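You operate a simulated robot arm through the tools that you are given. There is no shell and no other tool. Be economical: measure what you need, move in short steps, check, and stop when the job is done.

The job below is to be done with a simulated two-armed robot. You get a single attempt, and the scene is never put back.

TASK
Stack the pack labelled "Washers" from the left half of the service table on top of the pack that says "Mop Clips". Fetch the green jet from the left half of the service table and set it on the job card. Take the large measuring cup on the clear end of the service table and put it away on the high shelf. Take the cloth on the clear end of the service table and put it away on the top of the grey bench. Take the yellow scrubber and leave it on the upper shelf of the drying rack. Put the left recovery bucket in the tub sink. Do these in any order. Set down upright: jet, large measuring cup, yellow scrubber.

It is judged by the outcome, as a careful person would: the job done as asked, and still so three seconds after it is handed in. It fails if anything else is knocked over, pushed out of place, dropped, spilled or broken. Flat cloth is picked up by pressing the open fingertips on it (5 to 10 N) and closing them slowly along it; thin cloth reads only 2 to 8 mm in the jaws.

THE ROBOT
Two 7-joint arms with three-finger grippers on one trunk, on a base that drives. Base frame: it is fixed to the floor where the robot stands at the start and does not move with it; the origin is under the middle of the robot, x ahead of it, y to its left, z up; the surface under the hand at the start is at about z = 0.78. Lengths are in m, angles in degrees, forces in N, time in s.
The left shoulder is at the start at [0.028, 0.124, 1.024], the right one opposite. With the tool pointing down near the work surface each hand reaches from about 0.1 to 0.78 m from the robot's upright axis, wherever it stands, measured 20 degrees to its own side. Places, roughly: cloth (15x6x4 cm) [0, -1.2, 0.8]; high shelf (20x55 cm) [-7.38, -1.42, 1.56]; jet [0.25, -0.25, 0.75]; job card [0.25, 0, 0.75]; large measuring cup [0, -1, 0.75]; left recovery bucket [-6.75, -0.5, 1]; pack [0.5, 0, 0.75]; top of the grey bench (66x17 cm) [-5.46, -2.32, 0.3]; tub sink [-6.8, 0.1, 0.6]; upper shelf of the drying rack [-6.6, 1.8, 1.2]; yellow scrubber (11x6x7 cm) [-7.4, -1.6, 1.6]. Payload 2.2 kg a hand.
The TCP of each hand is the grasp point between the finger pads, 0.028 m short of the fingertips. In the tool frame z runs along the fingers and y along their closing line. Largest opening 0.102 m; the body of the gripper starts 0.071 m behind the TCP.
Orientation is told as [roll, pitch, yaw] about the base's x, y, z axes, in that order, counted from this pose: with the fingers straight down and closing along the base's y, the tool's x points along the base's -x, its y along +y and its z along -z.

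THE INTERFACE
- The arms move only by the tool apply_moves. It takes "left_commands", "right_commands" or both (then of equal length, played together; a hand with none holds still); each is a list that holds one entry, the list of rows, each a list of 7 numbers: the finger opening in cm, from 0 to 10.2, then the shift along the base's x, y, z in units of 100 mm (1.0 is 100 mm), then the turn, a rotation vector about the base's x, y, z in units of 90 degrees (1.0 is 90 degrees). In form: [[[claw, tx, ty, tz, wx, wy, wz], ...]]. A call has 1 to 12 rows; each row is the pose to reach, as a shift and turn from the pose commanded when the call began. A call with a number of a shift or a turn outside -1 to 1 is refused whole. Each row takes 0.2 s and may step no farther than 0.05 m and 8.6 degrees from the row before; otherwise, or with a gripper value out of range, the whole call is refused. A pose out of reach is approached as far as the arm can. The call stops where the force on the tool passes 40 N (or 10 N more than at its start, if that is more) or the arm is blocked; 0.2 s more then pass. Each finger halts on what it meets, pressing with about 28 N; the grip force reading is that of the motor and also rises with nothing between the fingers. The clock runs only during rows and for 0.2 s after the last one: add rows that repeat a pose to give the fingers time. It gives the time, the measured TCP pose, the force on the tool (base axes), the opening and the grip force at its end, in the units of the frame above (readings bear some noise), with the torque about the TCP (base axes, N m) and any sound that the robot's microphone picked up.
- Cameras (640 x 400 px; columns grow to the right, rows downward): "scene" is now at [-0.0084, -0.039, 1.7112]; the picture's right is [-0.67, -0.74, -0.00], its down [-0.69, 0.62, -0.36] and it looks along [0.27, -0.24, -0.93] (base axes); focal length 255 px, centre (320, 200). "left" rides on the left gripper at [0.072, 0.038, -0.086] in its tool frame; the picture's right is [-0.47, 0.89, 0.00], its down [-0.60, -0.32, -0.73] and it looks along [-0.65, -0.34, 0.68] (tool axes); focal length 256 px, centre (320, 200). "right" rides on the right gripper at [0.069, 0.044, -0.086] in its tool frame; the picture's right is [-0.53, 0.84, 0.00], its down [-0.58, -0.36, -0.73] and it looks along [-0.62, -0.39, 0.68] (tool axes); focal length 256 px, centre (320, 200). There is no depth. A picture from a camera that has moved, and an enlarged one, comes with that camera's place and axes in the base frame and with its lens. The place of the scene camera against the robot may be out by one fixed shift of up to 0.025 m in any direction.
- get_image(camera): a new picture of that camera. The clock stands still meanwhile.
- lift_body(by): slides the trunk up (or, below 0, down) by that many m; the arms and the scene camera ride with it, the base frame stays. It gives what a move gives, with no picture.
- roll_base(legs): drives the robot by 1 to 6 legs, each [ahead, left, turn to the left] in m, m and degrees, along the robot's own axes; the way and the turn of a leg run together, so that a leg with both is an arc; at most 1.5 m and 180 degrees a leg. The arms and the cameras ride along, it lands a little off, and it stops where it bumps. It gives what a move gives.
- pan_tilt(pan, tilt): turns the head with the scene camera to pan (to the left, within 143 degrees either way) and tilt (down, from -29 to 69), counted from straight ahead of the robot. It gives what a move gives.
- inspect(camera, box): a new picture of the part [left, top, right, bottom] of that camera's present view, enlarged. The clock stands still meanwhile.
- sign_off(): hands the job in; it is judged then, once.

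Work in short steps. Places have to be worked out from the pictures, the camera data and where the tool is seen: move nearer, look again, correct. Check each grasp and each placing, and mend what went wrong. You have 186 turns and 158 pictures in all, those below and enlarged ones among them. Open the grippers and draw the arms clear of the work before you hand the job in, unless the task says otherwise; then end with one line.

The tools are called after "Emit:" as name(argument=value, ...) on one line, values as JSON. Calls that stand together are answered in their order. apply_moves: Moves the arms, as the interface text tells. Its arguments: {"type":"object","properties":{"left_commands":{"type":"array","items":{"type":"array","items":{"type":"array","items":{"type":"number"}}}},"right_commands":{"type":"array","items":{"type":"array","items":{"type":"array","items":{"type":"number"}}}}},"required":[]} The other tools are called the same way: lift_body (by) slides the trunk up or down; roll_base (legs) drives the base; pan_tilt (pan, tilt) turns the head that bears the scene camera; get_image (camera) takes a picture; inspect (camera, box) takes an enlarged picture of a part of a camera's view; sign_off () hands the job in.

At the start:

```text
clock: 0.0
left_ee_pos: [0.491, 0.0162, 1.0766]
left_tcp_rot: [0.0, -0.2, 0.0]
left_ft_force: [-0.1, 0.6, 1.1]
left_ft_torque: [-0.02, 0.01, -0.04]
left_grip_width: 0.102
left_finger_force: 0.1
right_ee_pos: [0.3618, -0.3344, 1.0986]
right_tcp_rot: [0.0, -0.1, -0.1]
right_ft_force: [0.3, 0.4, -0.1]
right_ft_torque: [0.0, 0.0, -0.03]
right_grip_width: 0.1022
right_finger_force: 0.1
trunk travel left (down, up): [-0.25, 0.29]
robot x, y, heading: [-0.0004, -0.0005, -0.1]
head pan, tilt: [-41.9, 68.8]
```

scene: 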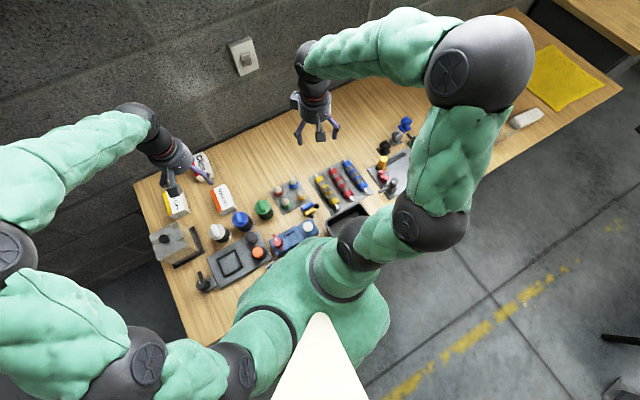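
right: 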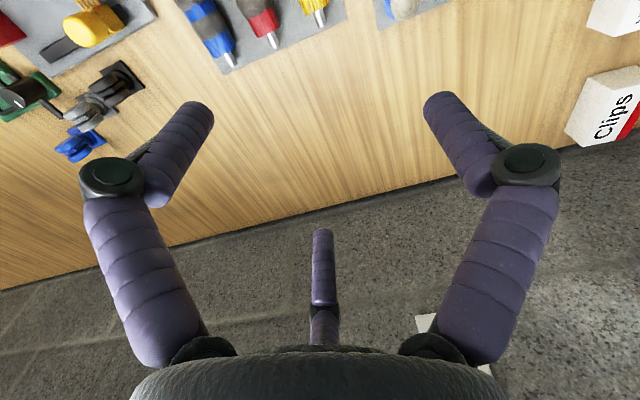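
left: 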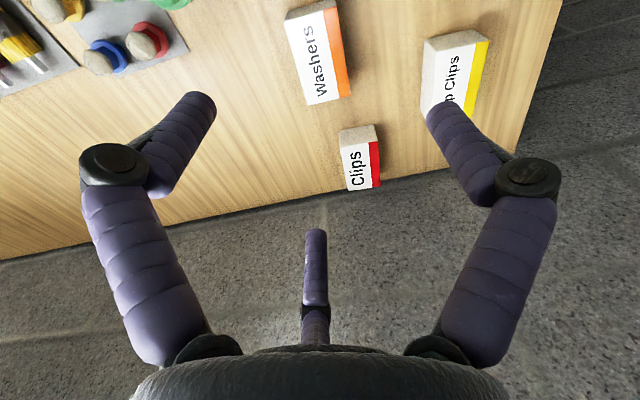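

I start by looking over the service table with the head ahead and tilted down.

Emit:
pan_tilt(pan=0, tilt=55)

Emit:
get_image(camera="scene")

```text
clock: 1.1
left_ee_pos: [0.4913, 0.0163, 1.0777]
left_tcp_rot: [0.1, -0.2, 0.0]
left_ft_force: [0.1, -0.6, 0.1]
left_ft_torque: [-0.03, 0.04, 0.01]
left_grip_width: 0.102
left_finger_force: 0.1
right_ee_pos: [0.36, -0.335, 1.0981]
right_tcp_rot: [0.0, -0.2, 0.0]
right_ft_force: [-0.1, 0.2, 0.0]
right_ft_torque: [0.01, 0.03, 0.01]
right_grip_width: 0.1019
right_finger_force: 0.1
trunk travel left (down, up): [-0.25, 0.29]
robot x, y, heading: [0.0021, -0.0025, -0.2]
head pan, tilt: [0.0, 55.0]
```

```text
154 pictures are left
camera scene: at [0.0207, -0.0015, 1.7265], right [0.0, -1.0, 0.0], down [-0.82, 0.0, -0.58], along [0.58, 0.0, -0.82], focal length 255 px, centre (320, 200)
```

scene: 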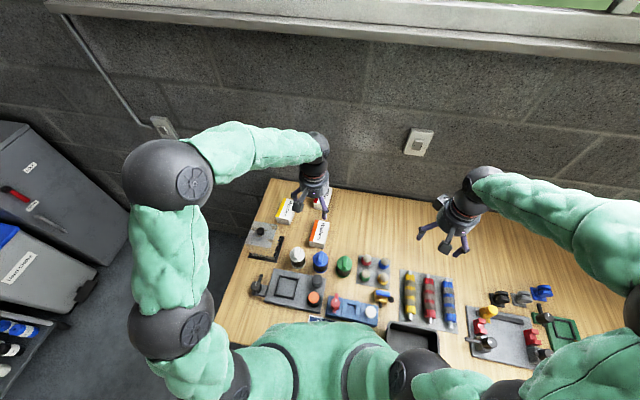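

Table is visible; I enlarge the working region.

Emit:
inspect(camera="scene", box=[220, 170, 420, 360])

Emit:
inspect(camera="scene", box=[380, 220, 600, 380])

```text
2.11 times, centred on (320, 265) of scene
camera zoom: at [0.0207, -0.0015, 1.7265], right [0.0, -1.0, 0.0], down [-0.82, 0.0, -0.58], along [0.58, 0.0, -0.82], focal length 537 px, centre (320, 63)
```

zoom: 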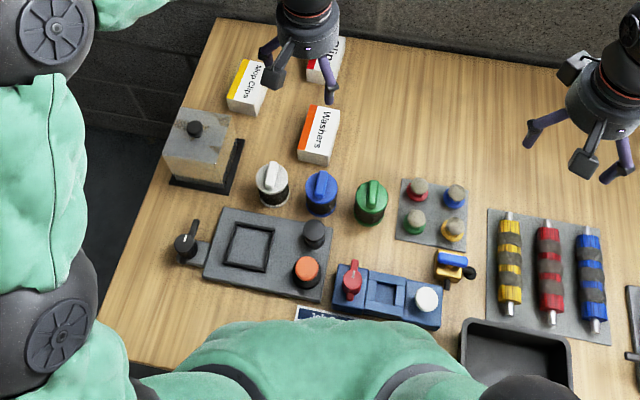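

```text
2.50 times, centred on (490, 300) of scene
camera zoom: at [0.0207, -0.0015, 1.7265], right [0.0, -1.0, 0.0], down [-0.82, 0.0, -0.58], along [0.58, 0.0, -0.82], focal length 637 px, centre (-105, -50)
```

zoom: 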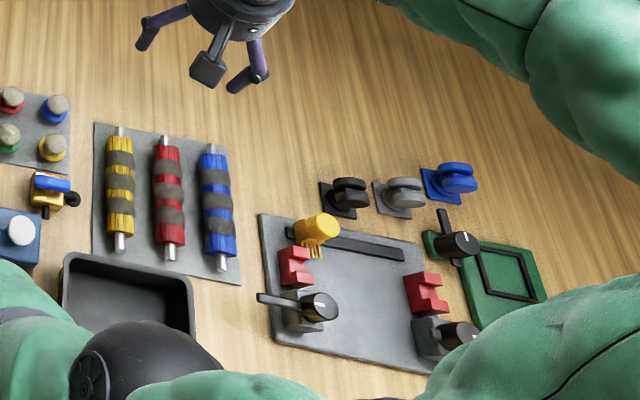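

The 2×2 plate holds small coloured jets; Washers pack is at about (0.523, 0.0), turned −18°. I move the left hand above it, turned to match, and check.

Emit:
apply_moves(left_commands=[[[10.2, 0.1, -0.05, -0.4, 0, 0, -0.07], [10.2, 0.2, -0.1, -0.8, 0, 0, -0.14], [10.2, 0.3, -0.16, -1.0, 0, 0, -0.2], [10.2, 0.3, -0.16, -1.0, 0, 0, -0.2]]])

Emit:
get_image(camera="left")

Emit:
get_image(camera="right")

```text
clock: 2.1
left_ee_pos: [0.5201, -0.0005, 0.9777]
left_tcp_rot: [0.0, -0.2, -18.1]
left_ft_force: [-0.2, 0.1, 0.7]
left_ft_torque: [0.01, -0.02, 0.0]
left_grip_width: 0.102
left_finger_force: 0.1
right_ee_pos: [0.3597, -0.3342, 1.0991]
right_tcp_rot: [0.0, -0.2, 0.0]
right_ft_force: [0.9, 1.1, 1.0]
right_ft_torque: [0.01, -0.02, -0.03]
right_grip_width: 0.1017
right_finger_force: 0.1
trunk travel left (down, up): [-0.25, 0.29]
robot x, y, heading: [-0.0003, -0.0005, -0.1]
head pan, tilt: [0.0, 55.0]
```

```text
151 pictures are left
camera left: at [0.4646, 0.0585, 1.0624], right [0.72, 0.7, 0.0], down [0.47, -0.49, 0.73], along [0.51, -0.52, -0.68], focal length 256 px, centre (320, 200)
```

left: 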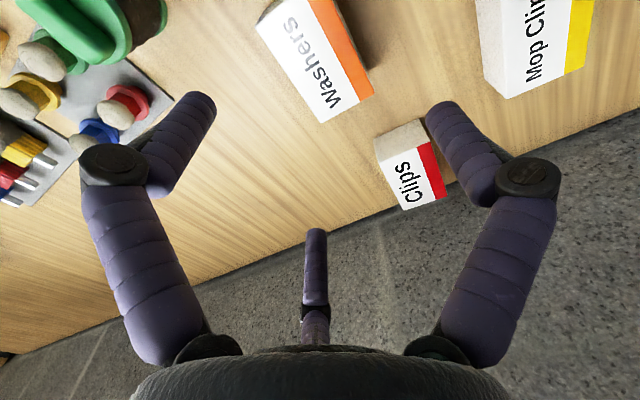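

```text
150 pictures are left
camera right: at [0.2906, -0.2906, 1.1833], right [0.53, 0.85, 0.0], down [0.57, -0.36, 0.73], along [0.62, -0.39, -0.68], focal length 256 px, centre (320, 200)
```

right: 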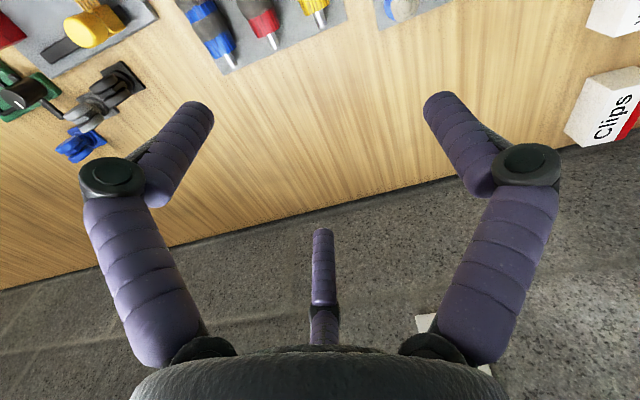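

Washers is well centred under the hand, its top around z 0.82. I descend to z≈0.815 and close.

Emit:
apply_moves(left_commands=[[[10.2, 0.0, 0.02, -0.4, 0, 0, 0], [10.2, 0.0, 0.02, -0.8, 0, 0, 0], [10.2, 0.0, 0.02, -1.0, 0, 0, 0], [10.2, 0.0, 0.02, -1.0, 0, 0, 0]]])

Emit:
apply_moves(left_commands=[[[10.2, 0.0, 0.0, -0.3, 0, 0, 0], [10.2, 0.0, 0.0, -0.5, 0, 0, 0], [10.2, 0.0, 0.0, -0.62, 0, 0, 0], [8, 0.0, 0.0, -0.62, 0, 0, 0], [5, 0.0, 0.0, -0.62, 0, 0, 0], [3, 0.0, 0.0, -0.62, 0, 0, 0], [3, 0.0, 0.0, -0.62, 0, 0, 0]]])

Emit:
get_image(camera="left")

```text
clock: 3.1
left_ee_pos: [0.5214, 0.0036, 0.8774]
left_tcp_rot: [0.0, -0.2, -18.0]
left_ft_force: [-1.0, -0.2, 0.0]
left_ft_torque: [0.03, 0.0, 0.0]
left_grip_width: 0.102
left_finger_force: 0.0
right_ee_pos: [0.3591, -0.3349, 1.0982]
right_tcp_rot: [-0.1, -0.2, 0.1]
right_ft_force: [0.3, 1.1, -0.2]
right_ft_torque: [-0.02, 0.0, 0.0]
right_grip_width: 0.102
right_finger_force: 0.1
trunk travel left (down, up): [-0.25, 0.29]
robot x, y, heading: [0.0004, -0.0008, 0.3]
head pan, tilt: [0.0, 55.0]
```

```text
clock: 3.6
left_ee_pos: [0.5213, 0.0022, 0.8444]
left_tcp_rot: [0.1, -0.3, -18.1]
left_ft_force: [0.4, 0.2, 2.4]
left_ft_torque: [-0.05, 0.08, -0.03]
left_grip_width: 0.1018
left_finger_force: 0.0
right_ee_pos: [0.3594, -0.3333, 1.0986]
right_tcp_rot: [-0.1, -0.4, 0.1]
right_ft_force: [-1.7, -0.4, 0.6]
right_ft_torque: [0.0, 0.01, -0.01]
right_grip_width: 0.1022
right_finger_force: 0.0
trunk travel left (down, up): [-0.25, 0.29]
robot x, y, heading: [-0.0024, -0.0011, -0.1]
head pan, tilt: [0.0, 55.0]
stopped in row 2 (left hand): the force on the tool passed its limit at 64 N (the readings are from after the stop); the commanded pose is now the measured one
```

```text
149 pictures are left
camera left: at [0.4646, 0.06, 0.9297], right [0.72, 0.7, 0.0], down [0.47, -0.49, 0.73], along [0.51, -0.52, -0.68], focal length 256 px, centre (320, 200)
```

left: 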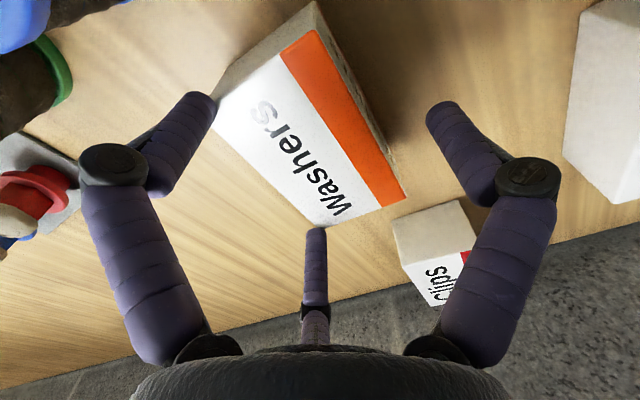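

The picture shows the hand has three fingers (one at tool +y, two splayed toward −y), and two of these met the box. I lift off and look at how they close.

Emit:
apply_moves(left_commands=[[[10.2, 0.0, 0.0, 0.4, 0, 0, 0], [10.2, 0.0, 0.0, 0.8, 0, 0, 0], [7, 0.0, 0.0, 1.0, 0, 0, 0], [5, 0.0, 0.0, 1.0, 0, 0, 0], [5, 0.0, 0.0, 1.0, 0, 0, 0]]])

Emit:
get_image(camera="left")

Emit:
apply_moves(left_commands=[[[3, 0.0, 0.0, 0, 0, 0, 0], [0, 0.0, 0.0, 0, 0, 0, 0], [0, 0.0, 0.0, 0, 0, 0, 0], [0, 0.0, 0.0, 0, 0, 0, 0]]])

Emit:
get_image(camera="left")

Emit:
inspect(camera="scene", box=[230, 130, 390, 230])

```text
clock: 4.8
left_ee_pos: [0.5203, 0.0015, 0.9436]
left_tcp_rot: [0.1, -0.2, -17.9]
left_ft_force: [0.4, -0.5, 0.1]
left_ft_torque: [0.0, -0.01, 0.0]
left_grip_width: 0.0497
left_finger_force: 0.1
right_ee_pos: [0.3586, -0.3333, 1.0997]
right_tcp_rot: [-0.1, -0.3, 0.0]
right_ft_force: [0.2, -0.8, 0.3]
right_ft_torque: [-0.01, 0.03, -0.02]
right_grip_width: 0.102
right_finger_force: 0.0
trunk travel left (down, up): [-0.25, 0.29]
robot x, y, heading: [0.0004, 0.0008, 0.1]
head pan, tilt: [0.0, 55.0]
```

```text
148 pictures are left
camera left: at [0.4637, 0.0606, 1.0291], right [0.72, 0.7, 0.0], down [0.47, -0.49, 0.73], along [0.51, -0.52, -0.68], focal length 256 px, centre (320, 200)
```

left: 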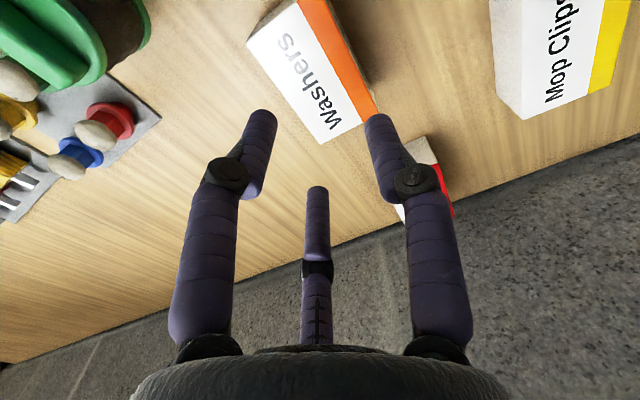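

```text
clock: 5.8
left_ee_pos: [0.5201, 0.0029, 0.9428]
left_tcp_rot: [0.1, -0.2, -18.0]
left_ft_force: [0.1, -0.2, 0.7]
left_ft_torque: [0.01, -0.01, -0.05]
left_grip_width: 0.0021
left_finger_force: 28.2
right_ee_pos: [0.3575, -0.334, 1.099]
right_tcp_rot: [0.0, -0.3, 0.1]
right_ft_force: [-0.3, 0.8, 0.3]
right_ft_torque: [0.0, 0.01, 0.01]
right_grip_width: 0.1018
right_finger_force: 0.0
trunk travel left (down, up): [-0.25, 0.29]
robot x, y, heading: [-0.0008, 0.001, -0.1]
head pan, tilt: [0.0, 55.0]
```

```text
147 pictures are left
camera left: at [0.4634, 0.0607, 1.0289], right [0.72, 0.7, 0.0], down [0.47, -0.49, 0.73], along [0.51, -0.52, -0.68], focal length 256 px, centre (320, 200)
```

left: 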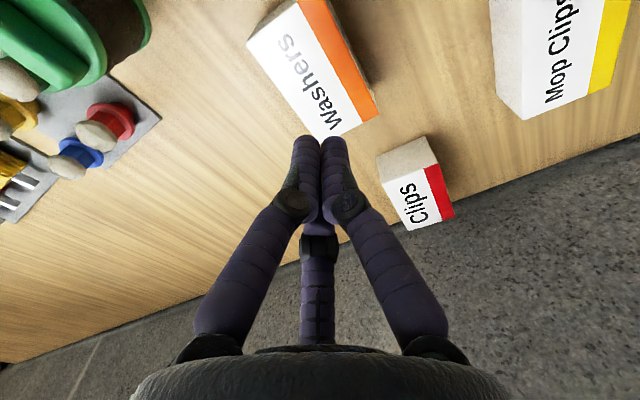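

```text
4.00 times, centred on (310, 180) of scene
camera zoom: at [0.017, -0.0007, 1.7257], right [0.0, -1.0, 0.0], down [-0.82, 0.0, -0.58], along [0.58, 0.0, -0.82], focal length 1020 px, centre (360, 280)
```

zoom: 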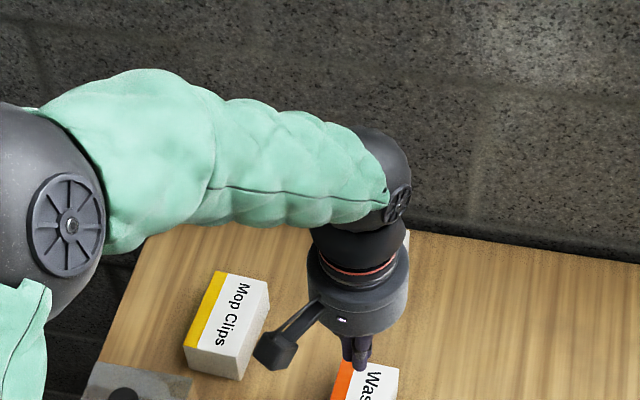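

It is a three-jaw chuck-like hand: one jaw at tool +y, two at ±30° below −y. So the box centre must lie ~16 mm toward +y of TCP. I open, shift accordingly and descend to just above the box.

Emit:
apply_moves(left_commands=[[[5, -0.05, -0.16, 0.0, 0, 0, 0.033], [10.2, -0.05, -0.16, 0.0, 0, 0, 0.033], [10.2, -0.05, -0.16, -0.3, 0, 0, 0.033], [10.2, -0.05, -0.16, -0.6, 0, 0, 0.033], [10.2, -0.05, -0.16, -0.6, 0, 0, 0.033]]])

Emit:
get_image(camera="left")

```text
clock: 7.0
left_ee_pos: [0.5155, -0.0131, 0.8826]
left_tcp_rot: [0.1, -0.3, -15.0]
left_ft_force: [-0.6, 0.0, 0.5]
left_ft_torque: [0.0, -0.02, -0.02]
left_grip_width: 0.1019
left_finger_force: 0.1
right_ee_pos: [0.3584, -0.3331, 1.0986]
right_tcp_rot: [-0.1, -0.4, -0.1]
right_ft_force: [-0.1, 0.1, 0.0]
right_ft_torque: [-0.02, 0.03, 0.02]
right_grip_width: 0.1019
right_finger_force: 0.1
trunk travel left (down, up): [-0.25, 0.29]
robot x, y, heading: [0.0012, 0.0041, -0.1]
head pan, tilt: [0.0, 55.0]
```

```text
145 pictures are left
camera left: at [0.4551, 0.042, 0.9678], right [0.68, 0.73, 0.0], down [0.5, -0.46, 0.73], along [0.54, -0.5, -0.68], focal length 256 px, centre (320, 200)
```

left: 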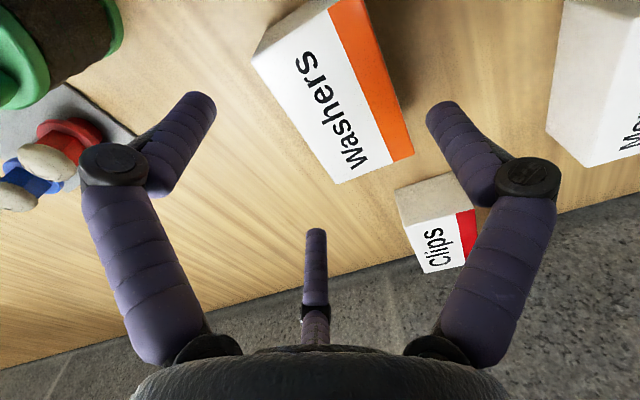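

Clearances look right; descend and close.

Emit:
apply_moves(left_commands=[[[10.2, 0.0, 0.0, -0.25, 0, 0, 0], [10.2, 0.0, 0.0, -0.45, 0, 0, 0], [10.2, 0.0, 0.0, -0.58, 0, 0, 0], [9, 0.0, 0.0, -0.58, 0, 0, 0], [7, 0.0, 0.0, -0.58, 0, 0, 0], [5, 0.0, 0.0, -0.58, 0, 0, 0], [5, 0.0, 0.0, -0.58, 0, 0, 0]]])

Emit:
get_image(camera="left")

```text
clock: 8.6
left_ee_pos: [0.5147, -0.0136, 0.8247]
left_tcp_rot: [0.0, -0.4, -15.1]
left_ft_force: [1.0, 0.9, 2.2]
left_ft_torque: [0.09, -0.07, -0.06]
left_grip_width: 0.0836
left_finger_force: 27.8
right_ee_pos: [0.3566, -0.3325, 1.0991]
right_tcp_rot: [0.0, -0.4, -0.1]
right_ft_force: [-0.4, 0.3, 0.2]
right_ft_torque: [0.02, 0.0, 0.0]
right_grip_width: 0.102
right_finger_force: 0.0
trunk travel left (down, up): [-0.25, 0.29]
robot x, y, heading: [0.0013, 0.0032, 0.3]
head pan, tilt: [0.0, 55.0]
```

```text
144 pictures are left
camera left: at [0.4547, 0.0419, 0.9109], right [0.68, 0.73, 0.0], down [0.5, -0.46, 0.73], along [0.54, -0.5, -0.68], focal length 256 px, centre (320, 200)
```

left: 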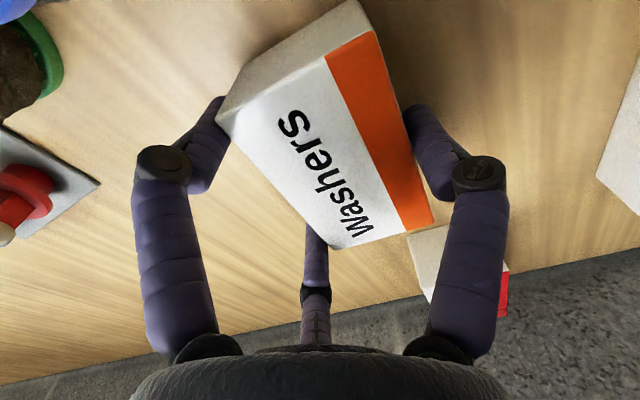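

Gripped at 8.4 cm, 28 N. Lift 10 cm and check.

Emit:
apply_moves(left_commands=[[[5, 0.0, 0.0, 0.3, 0, 0, 0], [5, 0.0, 0.0, 0.6, 0, 0, 0], [5, 0.0, 0.0, 1.0, 0, 0, 0], [5, 0.0, 0.0, 1.0, 0, 0, 0]]])

Emit:
get_image(camera="left")

Emit:
inspect(camera="scene", box=[230, 150, 390, 250])

```text
clock: 9.6
left_ee_pos: [0.5124, -0.0134, 0.9265]
left_tcp_rot: [0.1, -0.3, -15.2]
left_ft_force: [0.9, -0.2, -2.0]
left_ft_torque: [-0.01, 0.03, -0.02]
left_grip_width: 0.0834
left_finger_force: 28.4
right_ee_pos: [0.3562, -0.334, 1.0992]
right_tcp_rot: [-0.1, -0.4, 0.1]
right_ft_force: [0.2, 0.2, 0.6]
right_ft_torque: [0.01, 0.02, 0.0]
right_grip_width: 0.102
right_finger_force: 0.1
trunk travel left (down, up): [-0.25, 0.29]
robot x, y, heading: [-0.0027, 0.0029, 0.1]
head pan, tilt: [0.0, 55.0]
```

```text
143 pictures are left
camera left: at [0.4527, 0.0422, 1.0116], right [0.68, 0.73, 0.0], down [0.5, -0.46, 0.73], along [0.54, -0.5, -0.68], focal length 256 px, centre (320, 200)
```

left: 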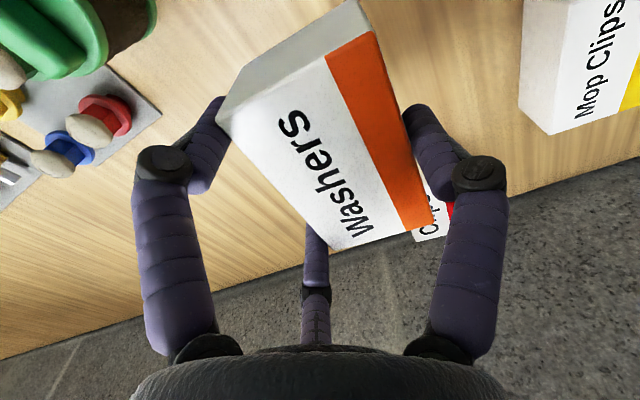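

```text
4.00 times, centred on (310, 200) of scene
camera zoom: at [0.0141, -0.0001, 1.7251], right [0.0, -1.0, 0.0], down [-0.81, 0.0, -0.58], along [0.58, 0.0, -0.81], focal length 1020 px, centre (360, 200)
```

zoom: 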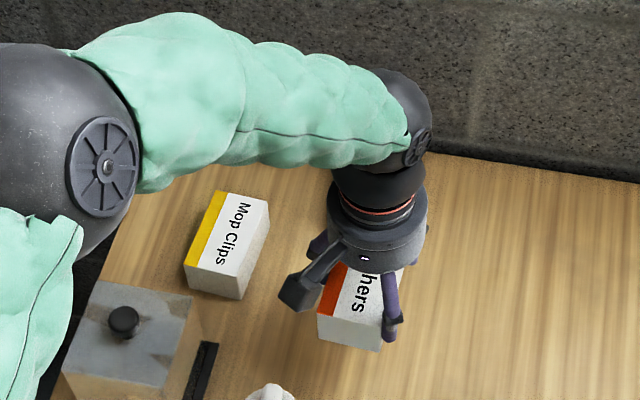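

Held firmly; box centre is (+0.002,+0.013) from TCP. I move up and toward Mop Clips to measure it with the wrist camera.

Emit:
apply_moves(left_commands=[[[5, 0.0, 0.2, 0.35, 0, 0, 0], [5, 0.0, 0.4, 0.7, 0, 0, 0], [5, 0.0, 0.8, 0.7, 0, 0, 0], [5, 0.0, 0.8, 0.7, 0, 0, 0]]])

Emit:
get_image(camera="left")

```text
clock: 10.6
left_ee_pos: [0.5125, 0.0676, 0.997]
left_tcp_rot: [0.2, -0.4, -15.1]
left_ft_force: [-0.8, 0.1, -1.7]
left_ft_torque: [-0.02, 0.05, -0.02]
left_grip_width: 0.0833
left_finger_force: 28.6
right_ee_pos: [0.356, -0.3331, 1.099]
right_tcp_rot: [-0.1, -0.5, 0.0]
right_ft_force: [0.7, 0.0, -0.8]
right_ft_torque: [0.02, 0.01, -0.03]
right_grip_width: 0.1021
right_finger_force: 0.1
trunk travel left (down, up): [-0.25, 0.29]
robot x, y, heading: [0.0016, 0.0027, -0.1]
head pan, tilt: [0.0, 55.0]
```

```text
141 pictures are left
camera left: at [0.4527, 0.1224, 1.081], right [0.68, 0.73, 0.0], down [0.5, -0.46, 0.73], along [0.54, -0.5, -0.68], focal length 256 px, centre (320, 200)
```

left: 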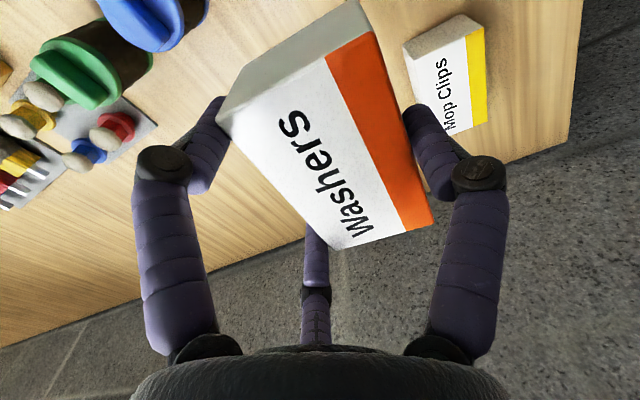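

Mop Clips centre ≈ (0.628, 0.140), yaw −16°, same as the held box. Move above it, then view.

Emit:
apply_moves(left_commands=[[[5, 0.35, 0.2, 0.0, 0, 0, 0], [5, 0.7, 0.4, 0, 0, 0, 0], [5, 1.0, 0.59, 0, 0, 0, 0], [5, 1.0, 0.59, 0, 0, 0, 0]]])

Emit:
apply_moves(left_commands=[[[5, 0.13, 0.0, 0.0, 0, 0, 0], [5, 0.13, 0.0, -0.3, 0, 0, 0], [5, 0.13, 0, -0.6, 0, 0, 0], [5, 0.13, 0, -0.8, 0, 0, 0], [5, 0.13, 0, -0.8, 0, 0, 0]]])

Emit:
inspect(camera="scene", box=[220, 150, 380, 250])

Emit:
get_image(camera="left")

```text
clock: 11.6
left_ee_pos: [0.6137, 0.1245, 0.997]
left_tcp_rot: [0.1, -0.5, -15.0]
left_ft_force: [0.7, -0.2, -1.5]
left_ft_torque: [-0.05, 0.01, 0.0]
left_grip_width: 0.0833
left_finger_force: 28.0
right_ee_pos: [0.3549, -0.3335, 1.0991]
right_tcp_rot: [0.0, -0.5, -0.1]
right_ft_force: [-0.3, -0.1, -0.1]
right_ft_torque: [-0.02, -0.01, -0.01]
right_grip_width: 0.1019
right_finger_force: 0.1
trunk travel left (down, up): [-0.25, 0.29]
robot x, y, heading: [-0.0026, 0.0012, 0.1]
head pan, tilt: [0.0, 55.0]
```

```text
clock: 12.8
left_ee_pos: [0.6253, 0.1243, 0.9177]
left_tcp_rot: [0.1, -0.5, -15.0]
left_ft_force: [0.6, -0.1, -0.5]
left_ft_torque: [-0.02, -0.01, 0.01]
left_grip_width: 0.0832
left_finger_force: 27.6
right_ee_pos: [0.3562, -0.3333, 1.0986]
right_tcp_rot: [-0.1, -0.5, 0.0]
right_ft_force: [-1.1, -0.1, -0.1]
right_ft_torque: [0.01, 0.0, 0.0]
right_grip_width: 0.1019
right_finger_force: 0.1
trunk travel left (down, up): [-0.25, 0.29]
robot x, y, heading: [-0.0011, -0.0012, -0.1]
head pan, tilt: [0.0, 55.0]
```

```text
4.00 times, centred on (300, 200) of scene
camera zoom: at [0.012, 0.0004, 1.7246], right [0.0, -1.0, 0.0], down [-0.81, 0.0, -0.58], along [0.58, 0.0, -0.81], focal length 1020 px, centre (400, 200)
```

zoom: 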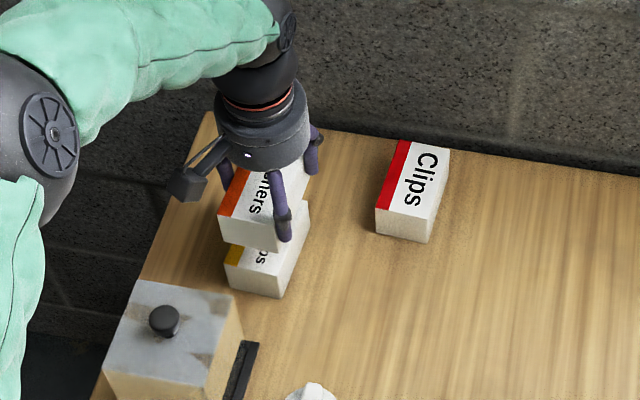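

```text
139 pictures are left
camera left: at [0.5653, 0.1808, 1.0016], right [0.68, 0.73, 0.01], down [0.5, -0.46, 0.74], along [0.54, -0.5, -0.68], focal length 256 px, centre (320, 200)
```

left: 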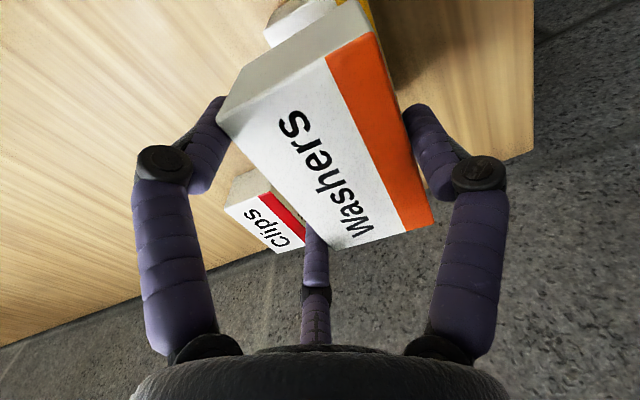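

The held box overlies Mop Clips within about 5 mm. Lower gently until contact.

Emit:
apply_moves(left_commands=[[[5, 0.0, 0.02, -0.15, 0, 0, 0], [5, 0.0, 0.03, -0.27, 0, 0, 0], [5, 0.0, 0.03, -0.34, 0, 0, 0], [5, 0.0, 0.03, -0.38, 0, 0, 0], [5, 0.0, 0.03, -0.41, 0, 0, 0], [5, 0.0, 0.03, -0.41, 0, 0, 0]]])

Emit:
inspect(camera="scene", box=[220, 150, 380, 250])

```text
clock: 14.2
left_ee_pos: [0.6249, 0.1289, 0.8762]
left_tcp_rot: [0.2, -0.4, -15.1]
left_ft_force: [0.1, 1.0, -1.4]
left_ft_torque: [-0.03, 0.03, 0.02]
left_grip_width: 0.0834
left_finger_force: 27.8
right_ee_pos: [0.3542, -0.3331, 1.0991]
right_tcp_rot: [-0.2, -0.5, 0.0]
right_ft_force: [0.0, 0.2, -0.3]
right_ft_torque: [-0.01, -0.01, 0.01]
right_grip_width: 0.102
right_finger_force: 0.1
trunk travel left (down, up): [-0.25, 0.29]
robot x, y, heading: [0.0007, 0.0004, -0.1]
head pan, tilt: [0.0, 55.0]
```

```text
4.00 times, centred on (300, 200) of scene
camera zoom: at [0.011, 0.0008, 1.7244], right [0.0, -1.0, 0.0], down [-0.81, 0.0, -0.58], along [0.58, 0.0, -0.81], focal length 1020 px, centre (400, 200)
```

zoom: 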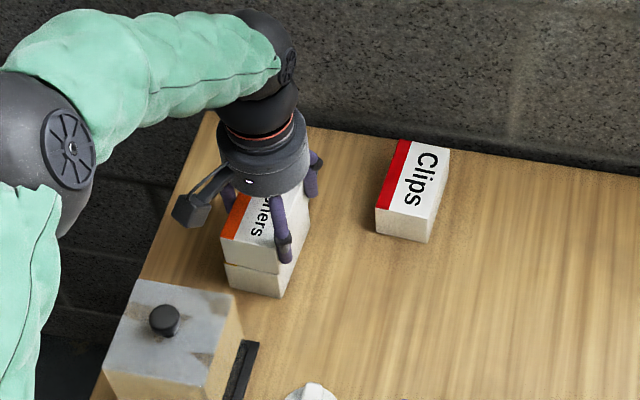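

Aligned, a few millimetres left. Lower in 2 mm steps.

Emit:
apply_moves(left_commands=[[[5, 0.0, 0.0, -0.02, 0, 0, 0], [5, 0.0, 0.0, -0.04, 0, 0, 0], [5, 0.0, 0.0, -0.06, 0, 0, 0], [5, 0, 0, -0.06, 0, 0, 0]]])

```text
clock: 15.2
left_ee_pos: [0.6266, 0.1289, 0.8725]
left_tcp_rot: [0.2, -0.9, -15.0]
left_ft_force: [-1.0, -4.7, 27.1]
left_ft_torque: [0.21, 0.01, 0.04]
left_grip_width: 0.0836
left_finger_force: 27.8
right_ee_pos: [0.3544, -0.3336, 1.0981]
right_tcp_rot: [-0.1, -0.6, -0.1]
right_ft_force: [0.3, 0.6, 0.4]
right_ft_torque: [-0.03, 0.0, 0.0]
right_grip_width: 0.1019
right_finger_force: 0.1
trunk travel left (down, up): [-0.25, 0.29]
robot x, y, heading: [-0.0033, -0.0003, -0.3]
head pan, tilt: [0.0, 55.0]
```

Contact (27 N). Ease up a hair, open and retreat upward.

Emit:
apply_moves(left_commands=[[[5, 0.0, 0.0, 0.03, 0, 0, 0], [6.5, 0.0, 0.0, 0.03, 0, 0, 0], [8.4, 0.0, 0.0, 0.03, 0, 0, 0], [10.2, 0, 0, 0.03, 0, 0, 0], [10.2, 0, 0, 0.03, 0, 0, 0], [10.2, 0, 0, 0.2, 0, 0, 0], [10.2, 0, 0, 0.6, 0, 0, 0], [10.2, 0, 0, 1.0, 0, 0, 0], [10.2, 0, 0, 1.0, 0, 0, 0]]])

Emit:
inspect(camera="scene", box=[220, 150, 380, 250])

Emit:
get_image(camera="left")

```text
clock: 17.2
left_ee_pos: [0.6218, 0.1295, 0.9708]
left_tcp_rot: [0.1, -0.6, -15.1]
left_ft_force: [-1.0, 0.3, 0.0]
left_ft_torque: [-0.03, -0.01, 0.0]
left_grip_width: 0.1023
left_finger_force: 0.1
right_ee_pos: [0.3534, -0.3326, 1.0989]
right_tcp_rot: [-0.1, -0.6, 0.0]
right_ft_force: [-0.4, -0.2, 0.5]
right_ft_torque: [-0.02, -0.01, 0.02]
right_grip_width: 0.1022
right_finger_force: 0.1
trunk travel left (down, up): [-0.25, 0.29]
robot x, y, heading: [-0.002, -0.0001, 0.1]
head pan, tilt: [0.0, 55.0]
```

```text
4.00 times, centred on (300, 200) of scene
camera zoom: at [0.0092, 0.0007, 1.724], right [0.0, -1.0, 0.0], down [-0.81, 0.0, -0.58], along [0.58, 0.0, -0.81], focal length 1020 px, centre (400, 200)
```

zoom: 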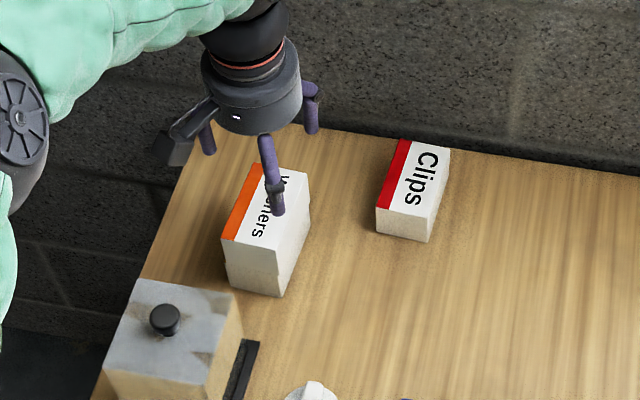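

```text
136 pictures are left
camera left: at [0.5622, 0.1842, 1.0552], right [0.68, 0.73, 0.01], down [0.49, -0.46, 0.74], along [0.54, -0.5, -0.68], focal length 256 px, centre (320, 200)
```

left: 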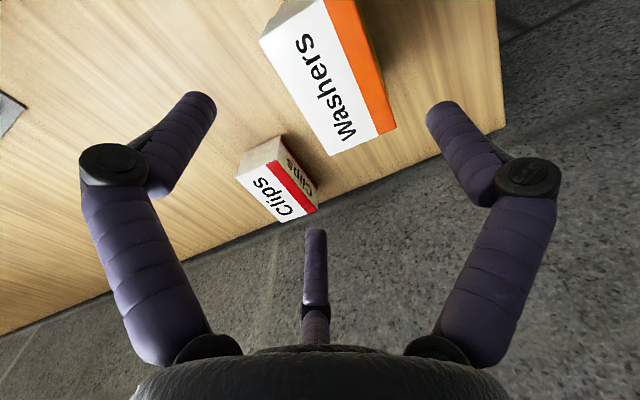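

Stack is good. Now the right hand goes over the jet plate to look.

Emit:
apply_moves(right_commands=[[[10.2, 0, 0.4, -0.1, 0, 0, 0], [10.2, 0, 0.8, -0.3, 0, 0, 0], [10.2, 0, 1.0, -0.5, 0, 0, 0], [10.2, 0, 1.0, -0.5, 0, 0, 0]]])

Emit:
get_image(camera="right")

Emit:
inspect(camera="scene", box=[280, 230, 440, 330])

```text
clock: 18.2
left_ee_pos: [0.6214, 0.1307, 0.9704]
left_tcp_rot: [-0.1, -0.5, -15.0]
left_ft_force: [0.0, 0.7, 0.0]
left_ft_torque: [0.02, -0.02, -0.01]
left_grip_width: 0.1019
left_finger_force: 0.1
right_ee_pos: [0.3514, -0.2332, 1.0485]
right_tcp_rot: [-0.1, -0.6, 0.0]
right_ft_force: [-1.0, 0.0, 0.4]
right_ft_torque: [0.01, 0.01, -0.04]
right_grip_width: 0.1019
right_finger_force: 0.0
trunk travel left (down, up): [-0.25, 0.29]
robot x, y, heading: [-0.0004, 0.0023, 0.2]
head pan, tilt: [0.0, 55.0]
```

```text
135 pictures are left
camera right: at [0.2822, -0.1888, 1.1331], right [0.53, 0.85, 0.0], down [0.57, -0.36, 0.74], along [0.63, -0.39, -0.67], focal length 256 px, centre (320, 200)
```

right: 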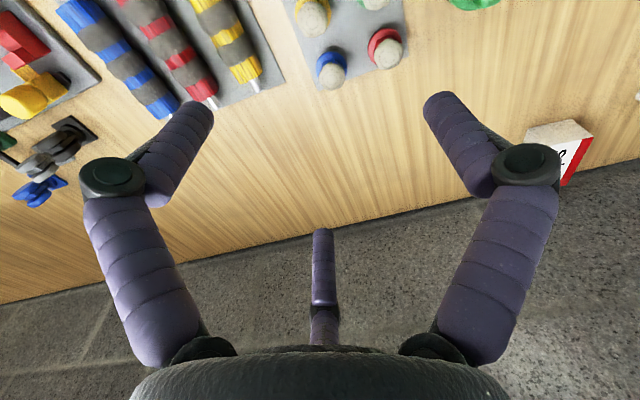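

```text
4.00 times, centred on (360, 280) of scene
camera zoom: at [0.0085, 0.0008, 1.7238], right [0.0, -1.0, 0.0], down [-0.81, 0.0, -0.58], along [0.58, 0.0, -0.81], focal length 1020 px, centre (160, -120)
```

zoom: 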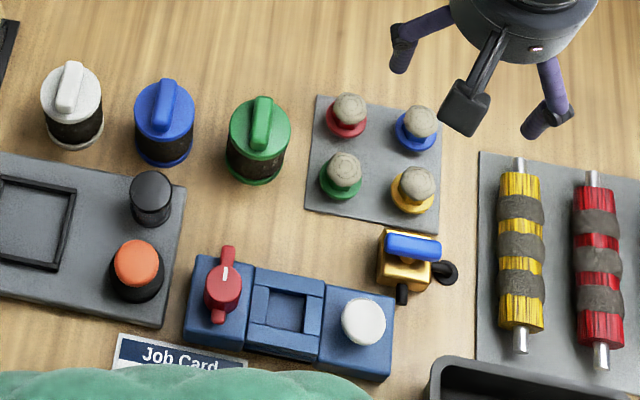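

The 2×2 set are the jets; green one ≈ (0.335, −0.168). I turn the right hand to −27° (so jaws fall between neighbours) above it and look.

Emit:
apply_moves(right_commands=[[[10.2, -0.05, 0.2, -0.2, 0, 0, -0.08], [10.2, -0.1, 0.4, -0.4, 0, 0, -0.16], [10.2, -0.16, 0.65, -0.6, 0, 0, -0.24], [10.2, -0.16, 0.65, -0.8, 0, 0, -0.3], [10.2, -0.16, 0.65, -0.8, 0, 0, -0.3]]])

Emit:
get_image(camera="right")

```text
clock: 19.4
left_ee_pos: [0.6222, 0.1292, 0.9718]
left_tcp_rot: [0.1, -0.6, -14.9]
left_ft_force: [0.8, -0.6, -0.8]
left_ft_torque: [0.0, 0.02, -0.01]
left_grip_width: 0.1022
left_finger_force: 0.0
right_ee_pos: [0.3381, -0.1685, 0.9668]
right_tcp_rot: [0.2, -0.6, -27.1]
right_ft_force: [-0.2, -0.3, -0.2]
right_ft_torque: [-0.03, 0.0, 0.0]
right_grip_width: 0.1019
right_finger_force: 0.0
trunk travel left (down, up): [-0.25, 0.29]
robot x, y, heading: [0.0009, -0.0003, -0.0]
head pan, tilt: [0.0, 55.0]
```

```text
133 pictures are left
camera right: at [0.2948, -0.098, 1.0524], right [0.86, 0.51, 0.01], down [0.34, -0.59, 0.74], along [0.38, -0.63, -0.68], focal length 256 px, centre (320, 200)
```

right: 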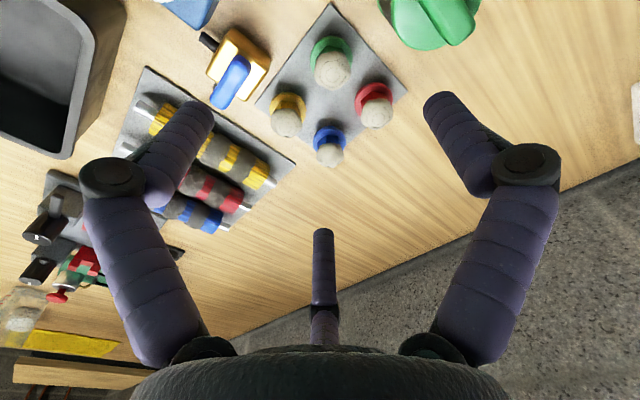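

Green jet axis ≈ (0.347, −0.162), cap centre ≈ z 0.83. I preshape to 5.2 cm at yaw −12° and lower partway, then look.

Emit:
apply_moves(right_commands=[[[7, 0.09, 0.065, -0.1, 0, 0, 0.07], [5.2, 0.09, 0.065, -0.3, 0, 0, 0.14], [5.2, 0.09, 0.065, -0.6, 0, 0, 0.167], [5.2, 0.09, 0.065, -0.75, 0, 0, 0.167], [5.2, 0.09, 0.065, -0.75, 0, 0, 0.167]]])

Emit:
get_image(camera="right")

Emit:
inspect(camera="scene", box=[280, 230, 440, 330])

```text
clock: 20.6
left_ee_pos: [0.6204, 0.129, 0.9713]
left_tcp_rot: [0.2, -0.7, -15.0]
left_ft_force: [-0.5, 0.2, -0.1]
left_ft_torque: [0.03, 0.02, 0.01]
left_grip_width: 0.102
left_finger_force: 0.1
right_ee_pos: [0.3468, -0.1612, 0.8919]
right_tcp_rot: [0.0, -0.7, -12.0]
right_ft_force: [-0.4, -0.3, -0.3]
right_ft_torque: [-0.04, 0.02, 0.0]
right_grip_width: 0.0518
right_finger_force: 0.0
trunk travel left (down, up): [-0.25, 0.29]
robot x, y, heading: [0.0029, -0.0014, 0.0]
head pan, tilt: [0.0, 55.0]
```

```text
132 pictures are left
camera right: at [0.2876, -0.1045, 0.9775], right [0.7, 0.72, 0.01], down [0.48, -0.47, 0.74], along [0.53, -0.51, -0.68], focal length 256 px, centre (320, 200)
```

right: 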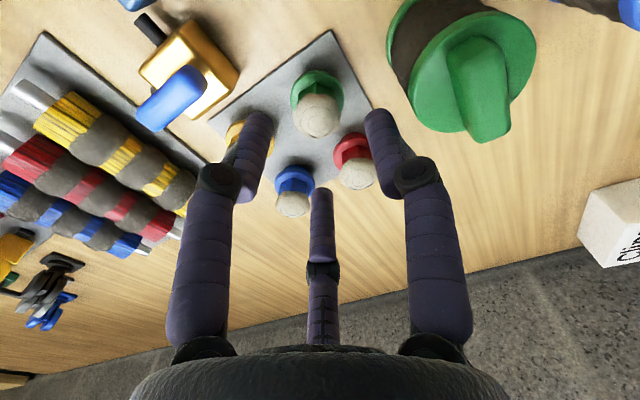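

```text
4.00 times, centred on (360, 280) of scene
camera zoom: at [0.0071, 0.0009, 1.7235], right [0.0, -1.0, 0.0], down [-0.81, 0.0, -0.58], along [0.58, 0.0, -0.81], focal length 1020 px, centre (160, -120)
```

zoom: 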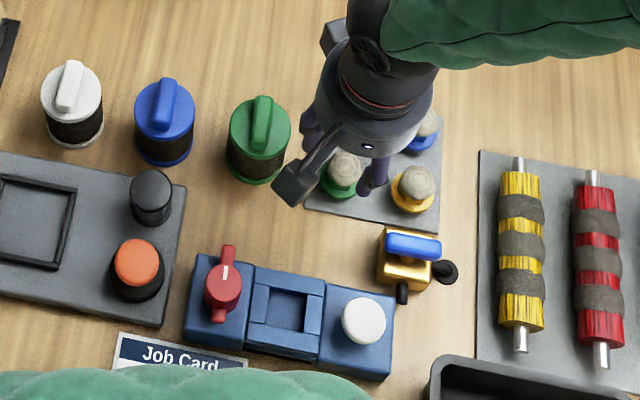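

Aligned over the green jet. Descend to z 0.833 and close.

Emit:
apply_moves(right_commands=[[[5.2, 0.0, -0.01, -0.25, 0, 0, 0], [5.2, 0.0, -0.01, -0.45, 0, 0, 0], [5.2, 0.0, -0.01, -0.58, 0, 0, 0], [5.2, 0.0, -0.01, -0.58, 0, 0, 0], [4, 0, -0.01, -0.58, 0, 0, 0], [3, 0, -0.01, -0.58, 0, 0, 0], [1.5, 0, -0.01, -0.58, 0, 0, 0], [1.5, 0, -0.01, -0.58, 0, 0, 0]]])

Emit:
get_image(camera="right")

```text
clock: 22.4
left_ee_pos: [0.6213, 0.1297, 0.9694]
left_tcp_rot: [0.0, -0.7, -15.1]
left_ft_force: [0.6, 0.5, 0.9]
left_ft_torque: [0.03, 0.02, 0.03]
left_grip_width: 0.1019
left_finger_force: 0.2
right_ee_pos: [0.3471, -0.1614, 0.8349]
right_tcp_rot: [0.1, -0.7, -12.0]
right_ft_force: [0.4, -0.4, 2.7]
right_ft_torque: [-0.03, 0.0, -0.02]
right_grip_width: 0.024
right_finger_force: 28.4
trunk travel left (down, up): [-0.25, 0.29]
robot x, y, heading: [-0.0025, 0.0028, 0.0]
head pan, tilt: [0.0, 55.0]
```

```text
130 pictures are left
camera right: at [0.2883, -0.1054, 0.9192], right [0.7, 0.72, 0.01], down [0.48, -0.47, 0.74], along [0.53, -0.51, -0.67], focal length 256 px, centre (320, 200)
```

right: 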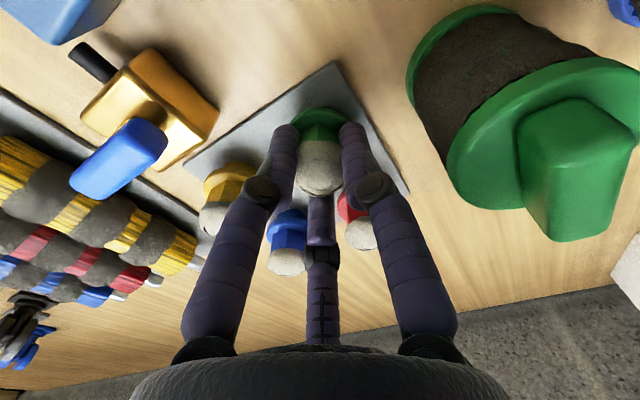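

Gripped. Lift the jet straight up.

Emit:
apply_moves(right_commands=[[[1.5, 0.0, 0, 0.2, 0, 0, 0], [1.5, 0.0, 0, 0.5, 0, 0, 0], [1.5, 0.0, 0, 0.9, 0, 0, 0], [1.5, 0, 0, 0.9, 0, 0, 0]]])

Emit:
get_image(camera="right")

```text
clock: 23.4
left_ee_pos: [0.621, 0.1294, 0.9699]
left_tcp_rot: [0.2, -0.7, -15.0]
left_ft_force: [0.5, -0.1, 1.6]
left_ft_torque: [0.02, -0.03, -0.05]
left_grip_width: 0.102
left_finger_force: 0.1
right_ee_pos: [0.3475, -0.1621, 0.9262]
right_tcp_rot: [0.1, -0.7, -11.8]
right_ft_force: [-0.2, 0.6, -0.6]
right_ft_torque: [0.04, 0.03, -0.01]
right_grip_width: 0.0242
right_finger_force: 27.7
trunk travel left (down, up): [-0.25, 0.29]
robot x, y, heading: [-0.0013, 0.0006, -0.0]
head pan, tilt: [0.0, 55.0]
```

```text
129 pictures are left
camera right: at [0.287, -0.1055, 1.0096], right [0.7, 0.72, 0.01], down [0.48, -0.47, 0.74], along [0.53, -0.51, -0.68], focal length 256 px, centre (320, 200)
```

right: 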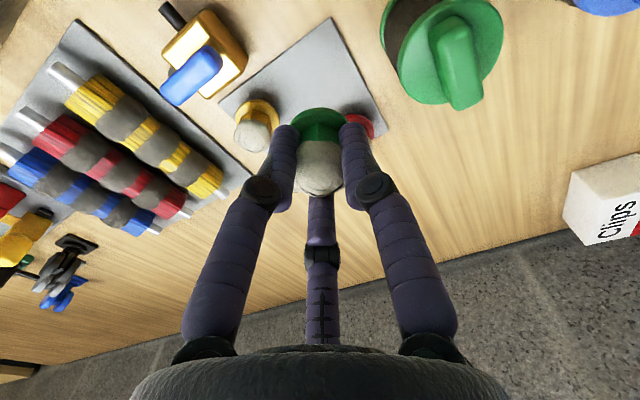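

Jet in hand. Raise a bit more and back the robot 0.15 m so that the job card is visible.

Emit:
apply_moves(right_commands=[[[1.5, 0.0, 0, 0.4, 0, 0, 0], [1.5, 0.0, 0, 0.8, 0, 0, 0], [1.5, 0, 0, 0.8, 0, 0, 0]]])

Emit:
roll_base(legs=[[-0.15, 0, 0]])

Emit:
get_image(camera="scene")

```text
clock: 24.2
left_ee_pos: [0.6216, 0.13, 0.97]
left_tcp_rot: [0.2, -0.5, -15.0]
left_ft_force: [-0.2, 1.2, -0.7]
left_ft_torque: [-0.02, -0.01, 0.0]
left_grip_width: 0.1022
left_finger_force: 0.0
right_ee_pos: [0.3454, -0.1634, 1.0055]
right_tcp_rot: [0.1, -0.7, -12.0]
right_ft_force: [0.4, -0.1, -0.8]
right_ft_torque: [0.02, -0.01, -0.01]
right_grip_width: 0.0239
right_finger_force: 28.2
trunk travel left (down, up): [-0.25, 0.29]
robot x, y, heading: [-0.0011, -0.0002, -0.1]
head pan, tilt: [0.0, 55.0]
```

```text
clock: 25.6
left_ee_pos: [0.4818, 0.128, 0.9503]
left_tcp_rot: [0.0, 0.1, -15.1]
left_ft_force: [0.3, 0.1, 0.1]
left_ft_torque: [-0.01, 0.03, 0.0]
left_grip_width: 0.102
left_finger_force: 0.0
right_ee_pos: [0.2077, -0.1638, 0.9874]
right_tcp_rot: [0.0, 0.0, -12.0]
right_ft_force: [-0.6, -0.2, -0.4]
right_ft_torque: [-0.03, 0.01, 0.02]
right_grip_width: 0.024
right_finger_force: 28.3
trunk travel left (down, up): [-0.25, 0.29]
robot x, y, heading: [-0.1489, 0.003, -0.1]
head pan, tilt: [0.0, 55.0]
```

```text
128 pictures are left
camera scene: at [-0.124, -0.0013, 1.7104], right [0.0, -1.0, 0.0], down [-0.82, 0.0, -0.57], along [0.57, 0.0, -0.82], focal length 255 px, centre (320, 200)
```

scene: 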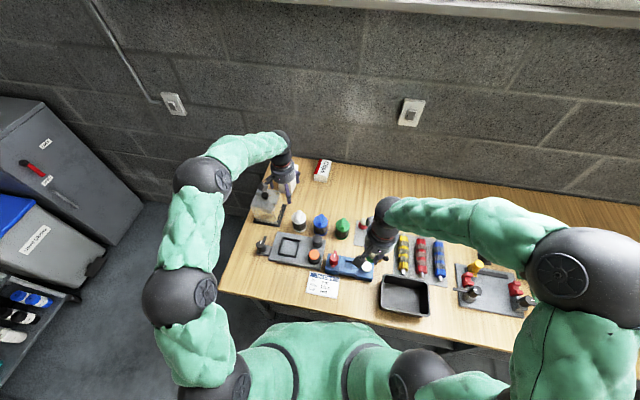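

The job card is visible now; zoom for its place.

Emit:
inspect(camera="scene", box=[260, 210, 420, 310])

```text
4.00 times, centred on (340, 260) of scene
camera zoom: at [-0.124, -0.0013, 1.7104], right [0.0, -1.0, 0.0], down [-0.82, 0.0, -0.57], along [0.57, 0.0, -0.82], focal length 1020 px, centre (240, -40)
```

zoom: 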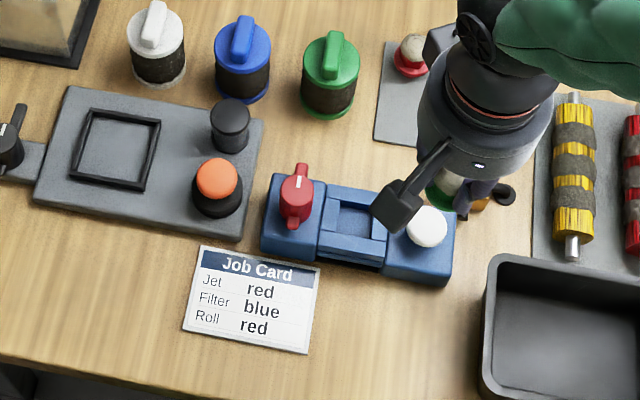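

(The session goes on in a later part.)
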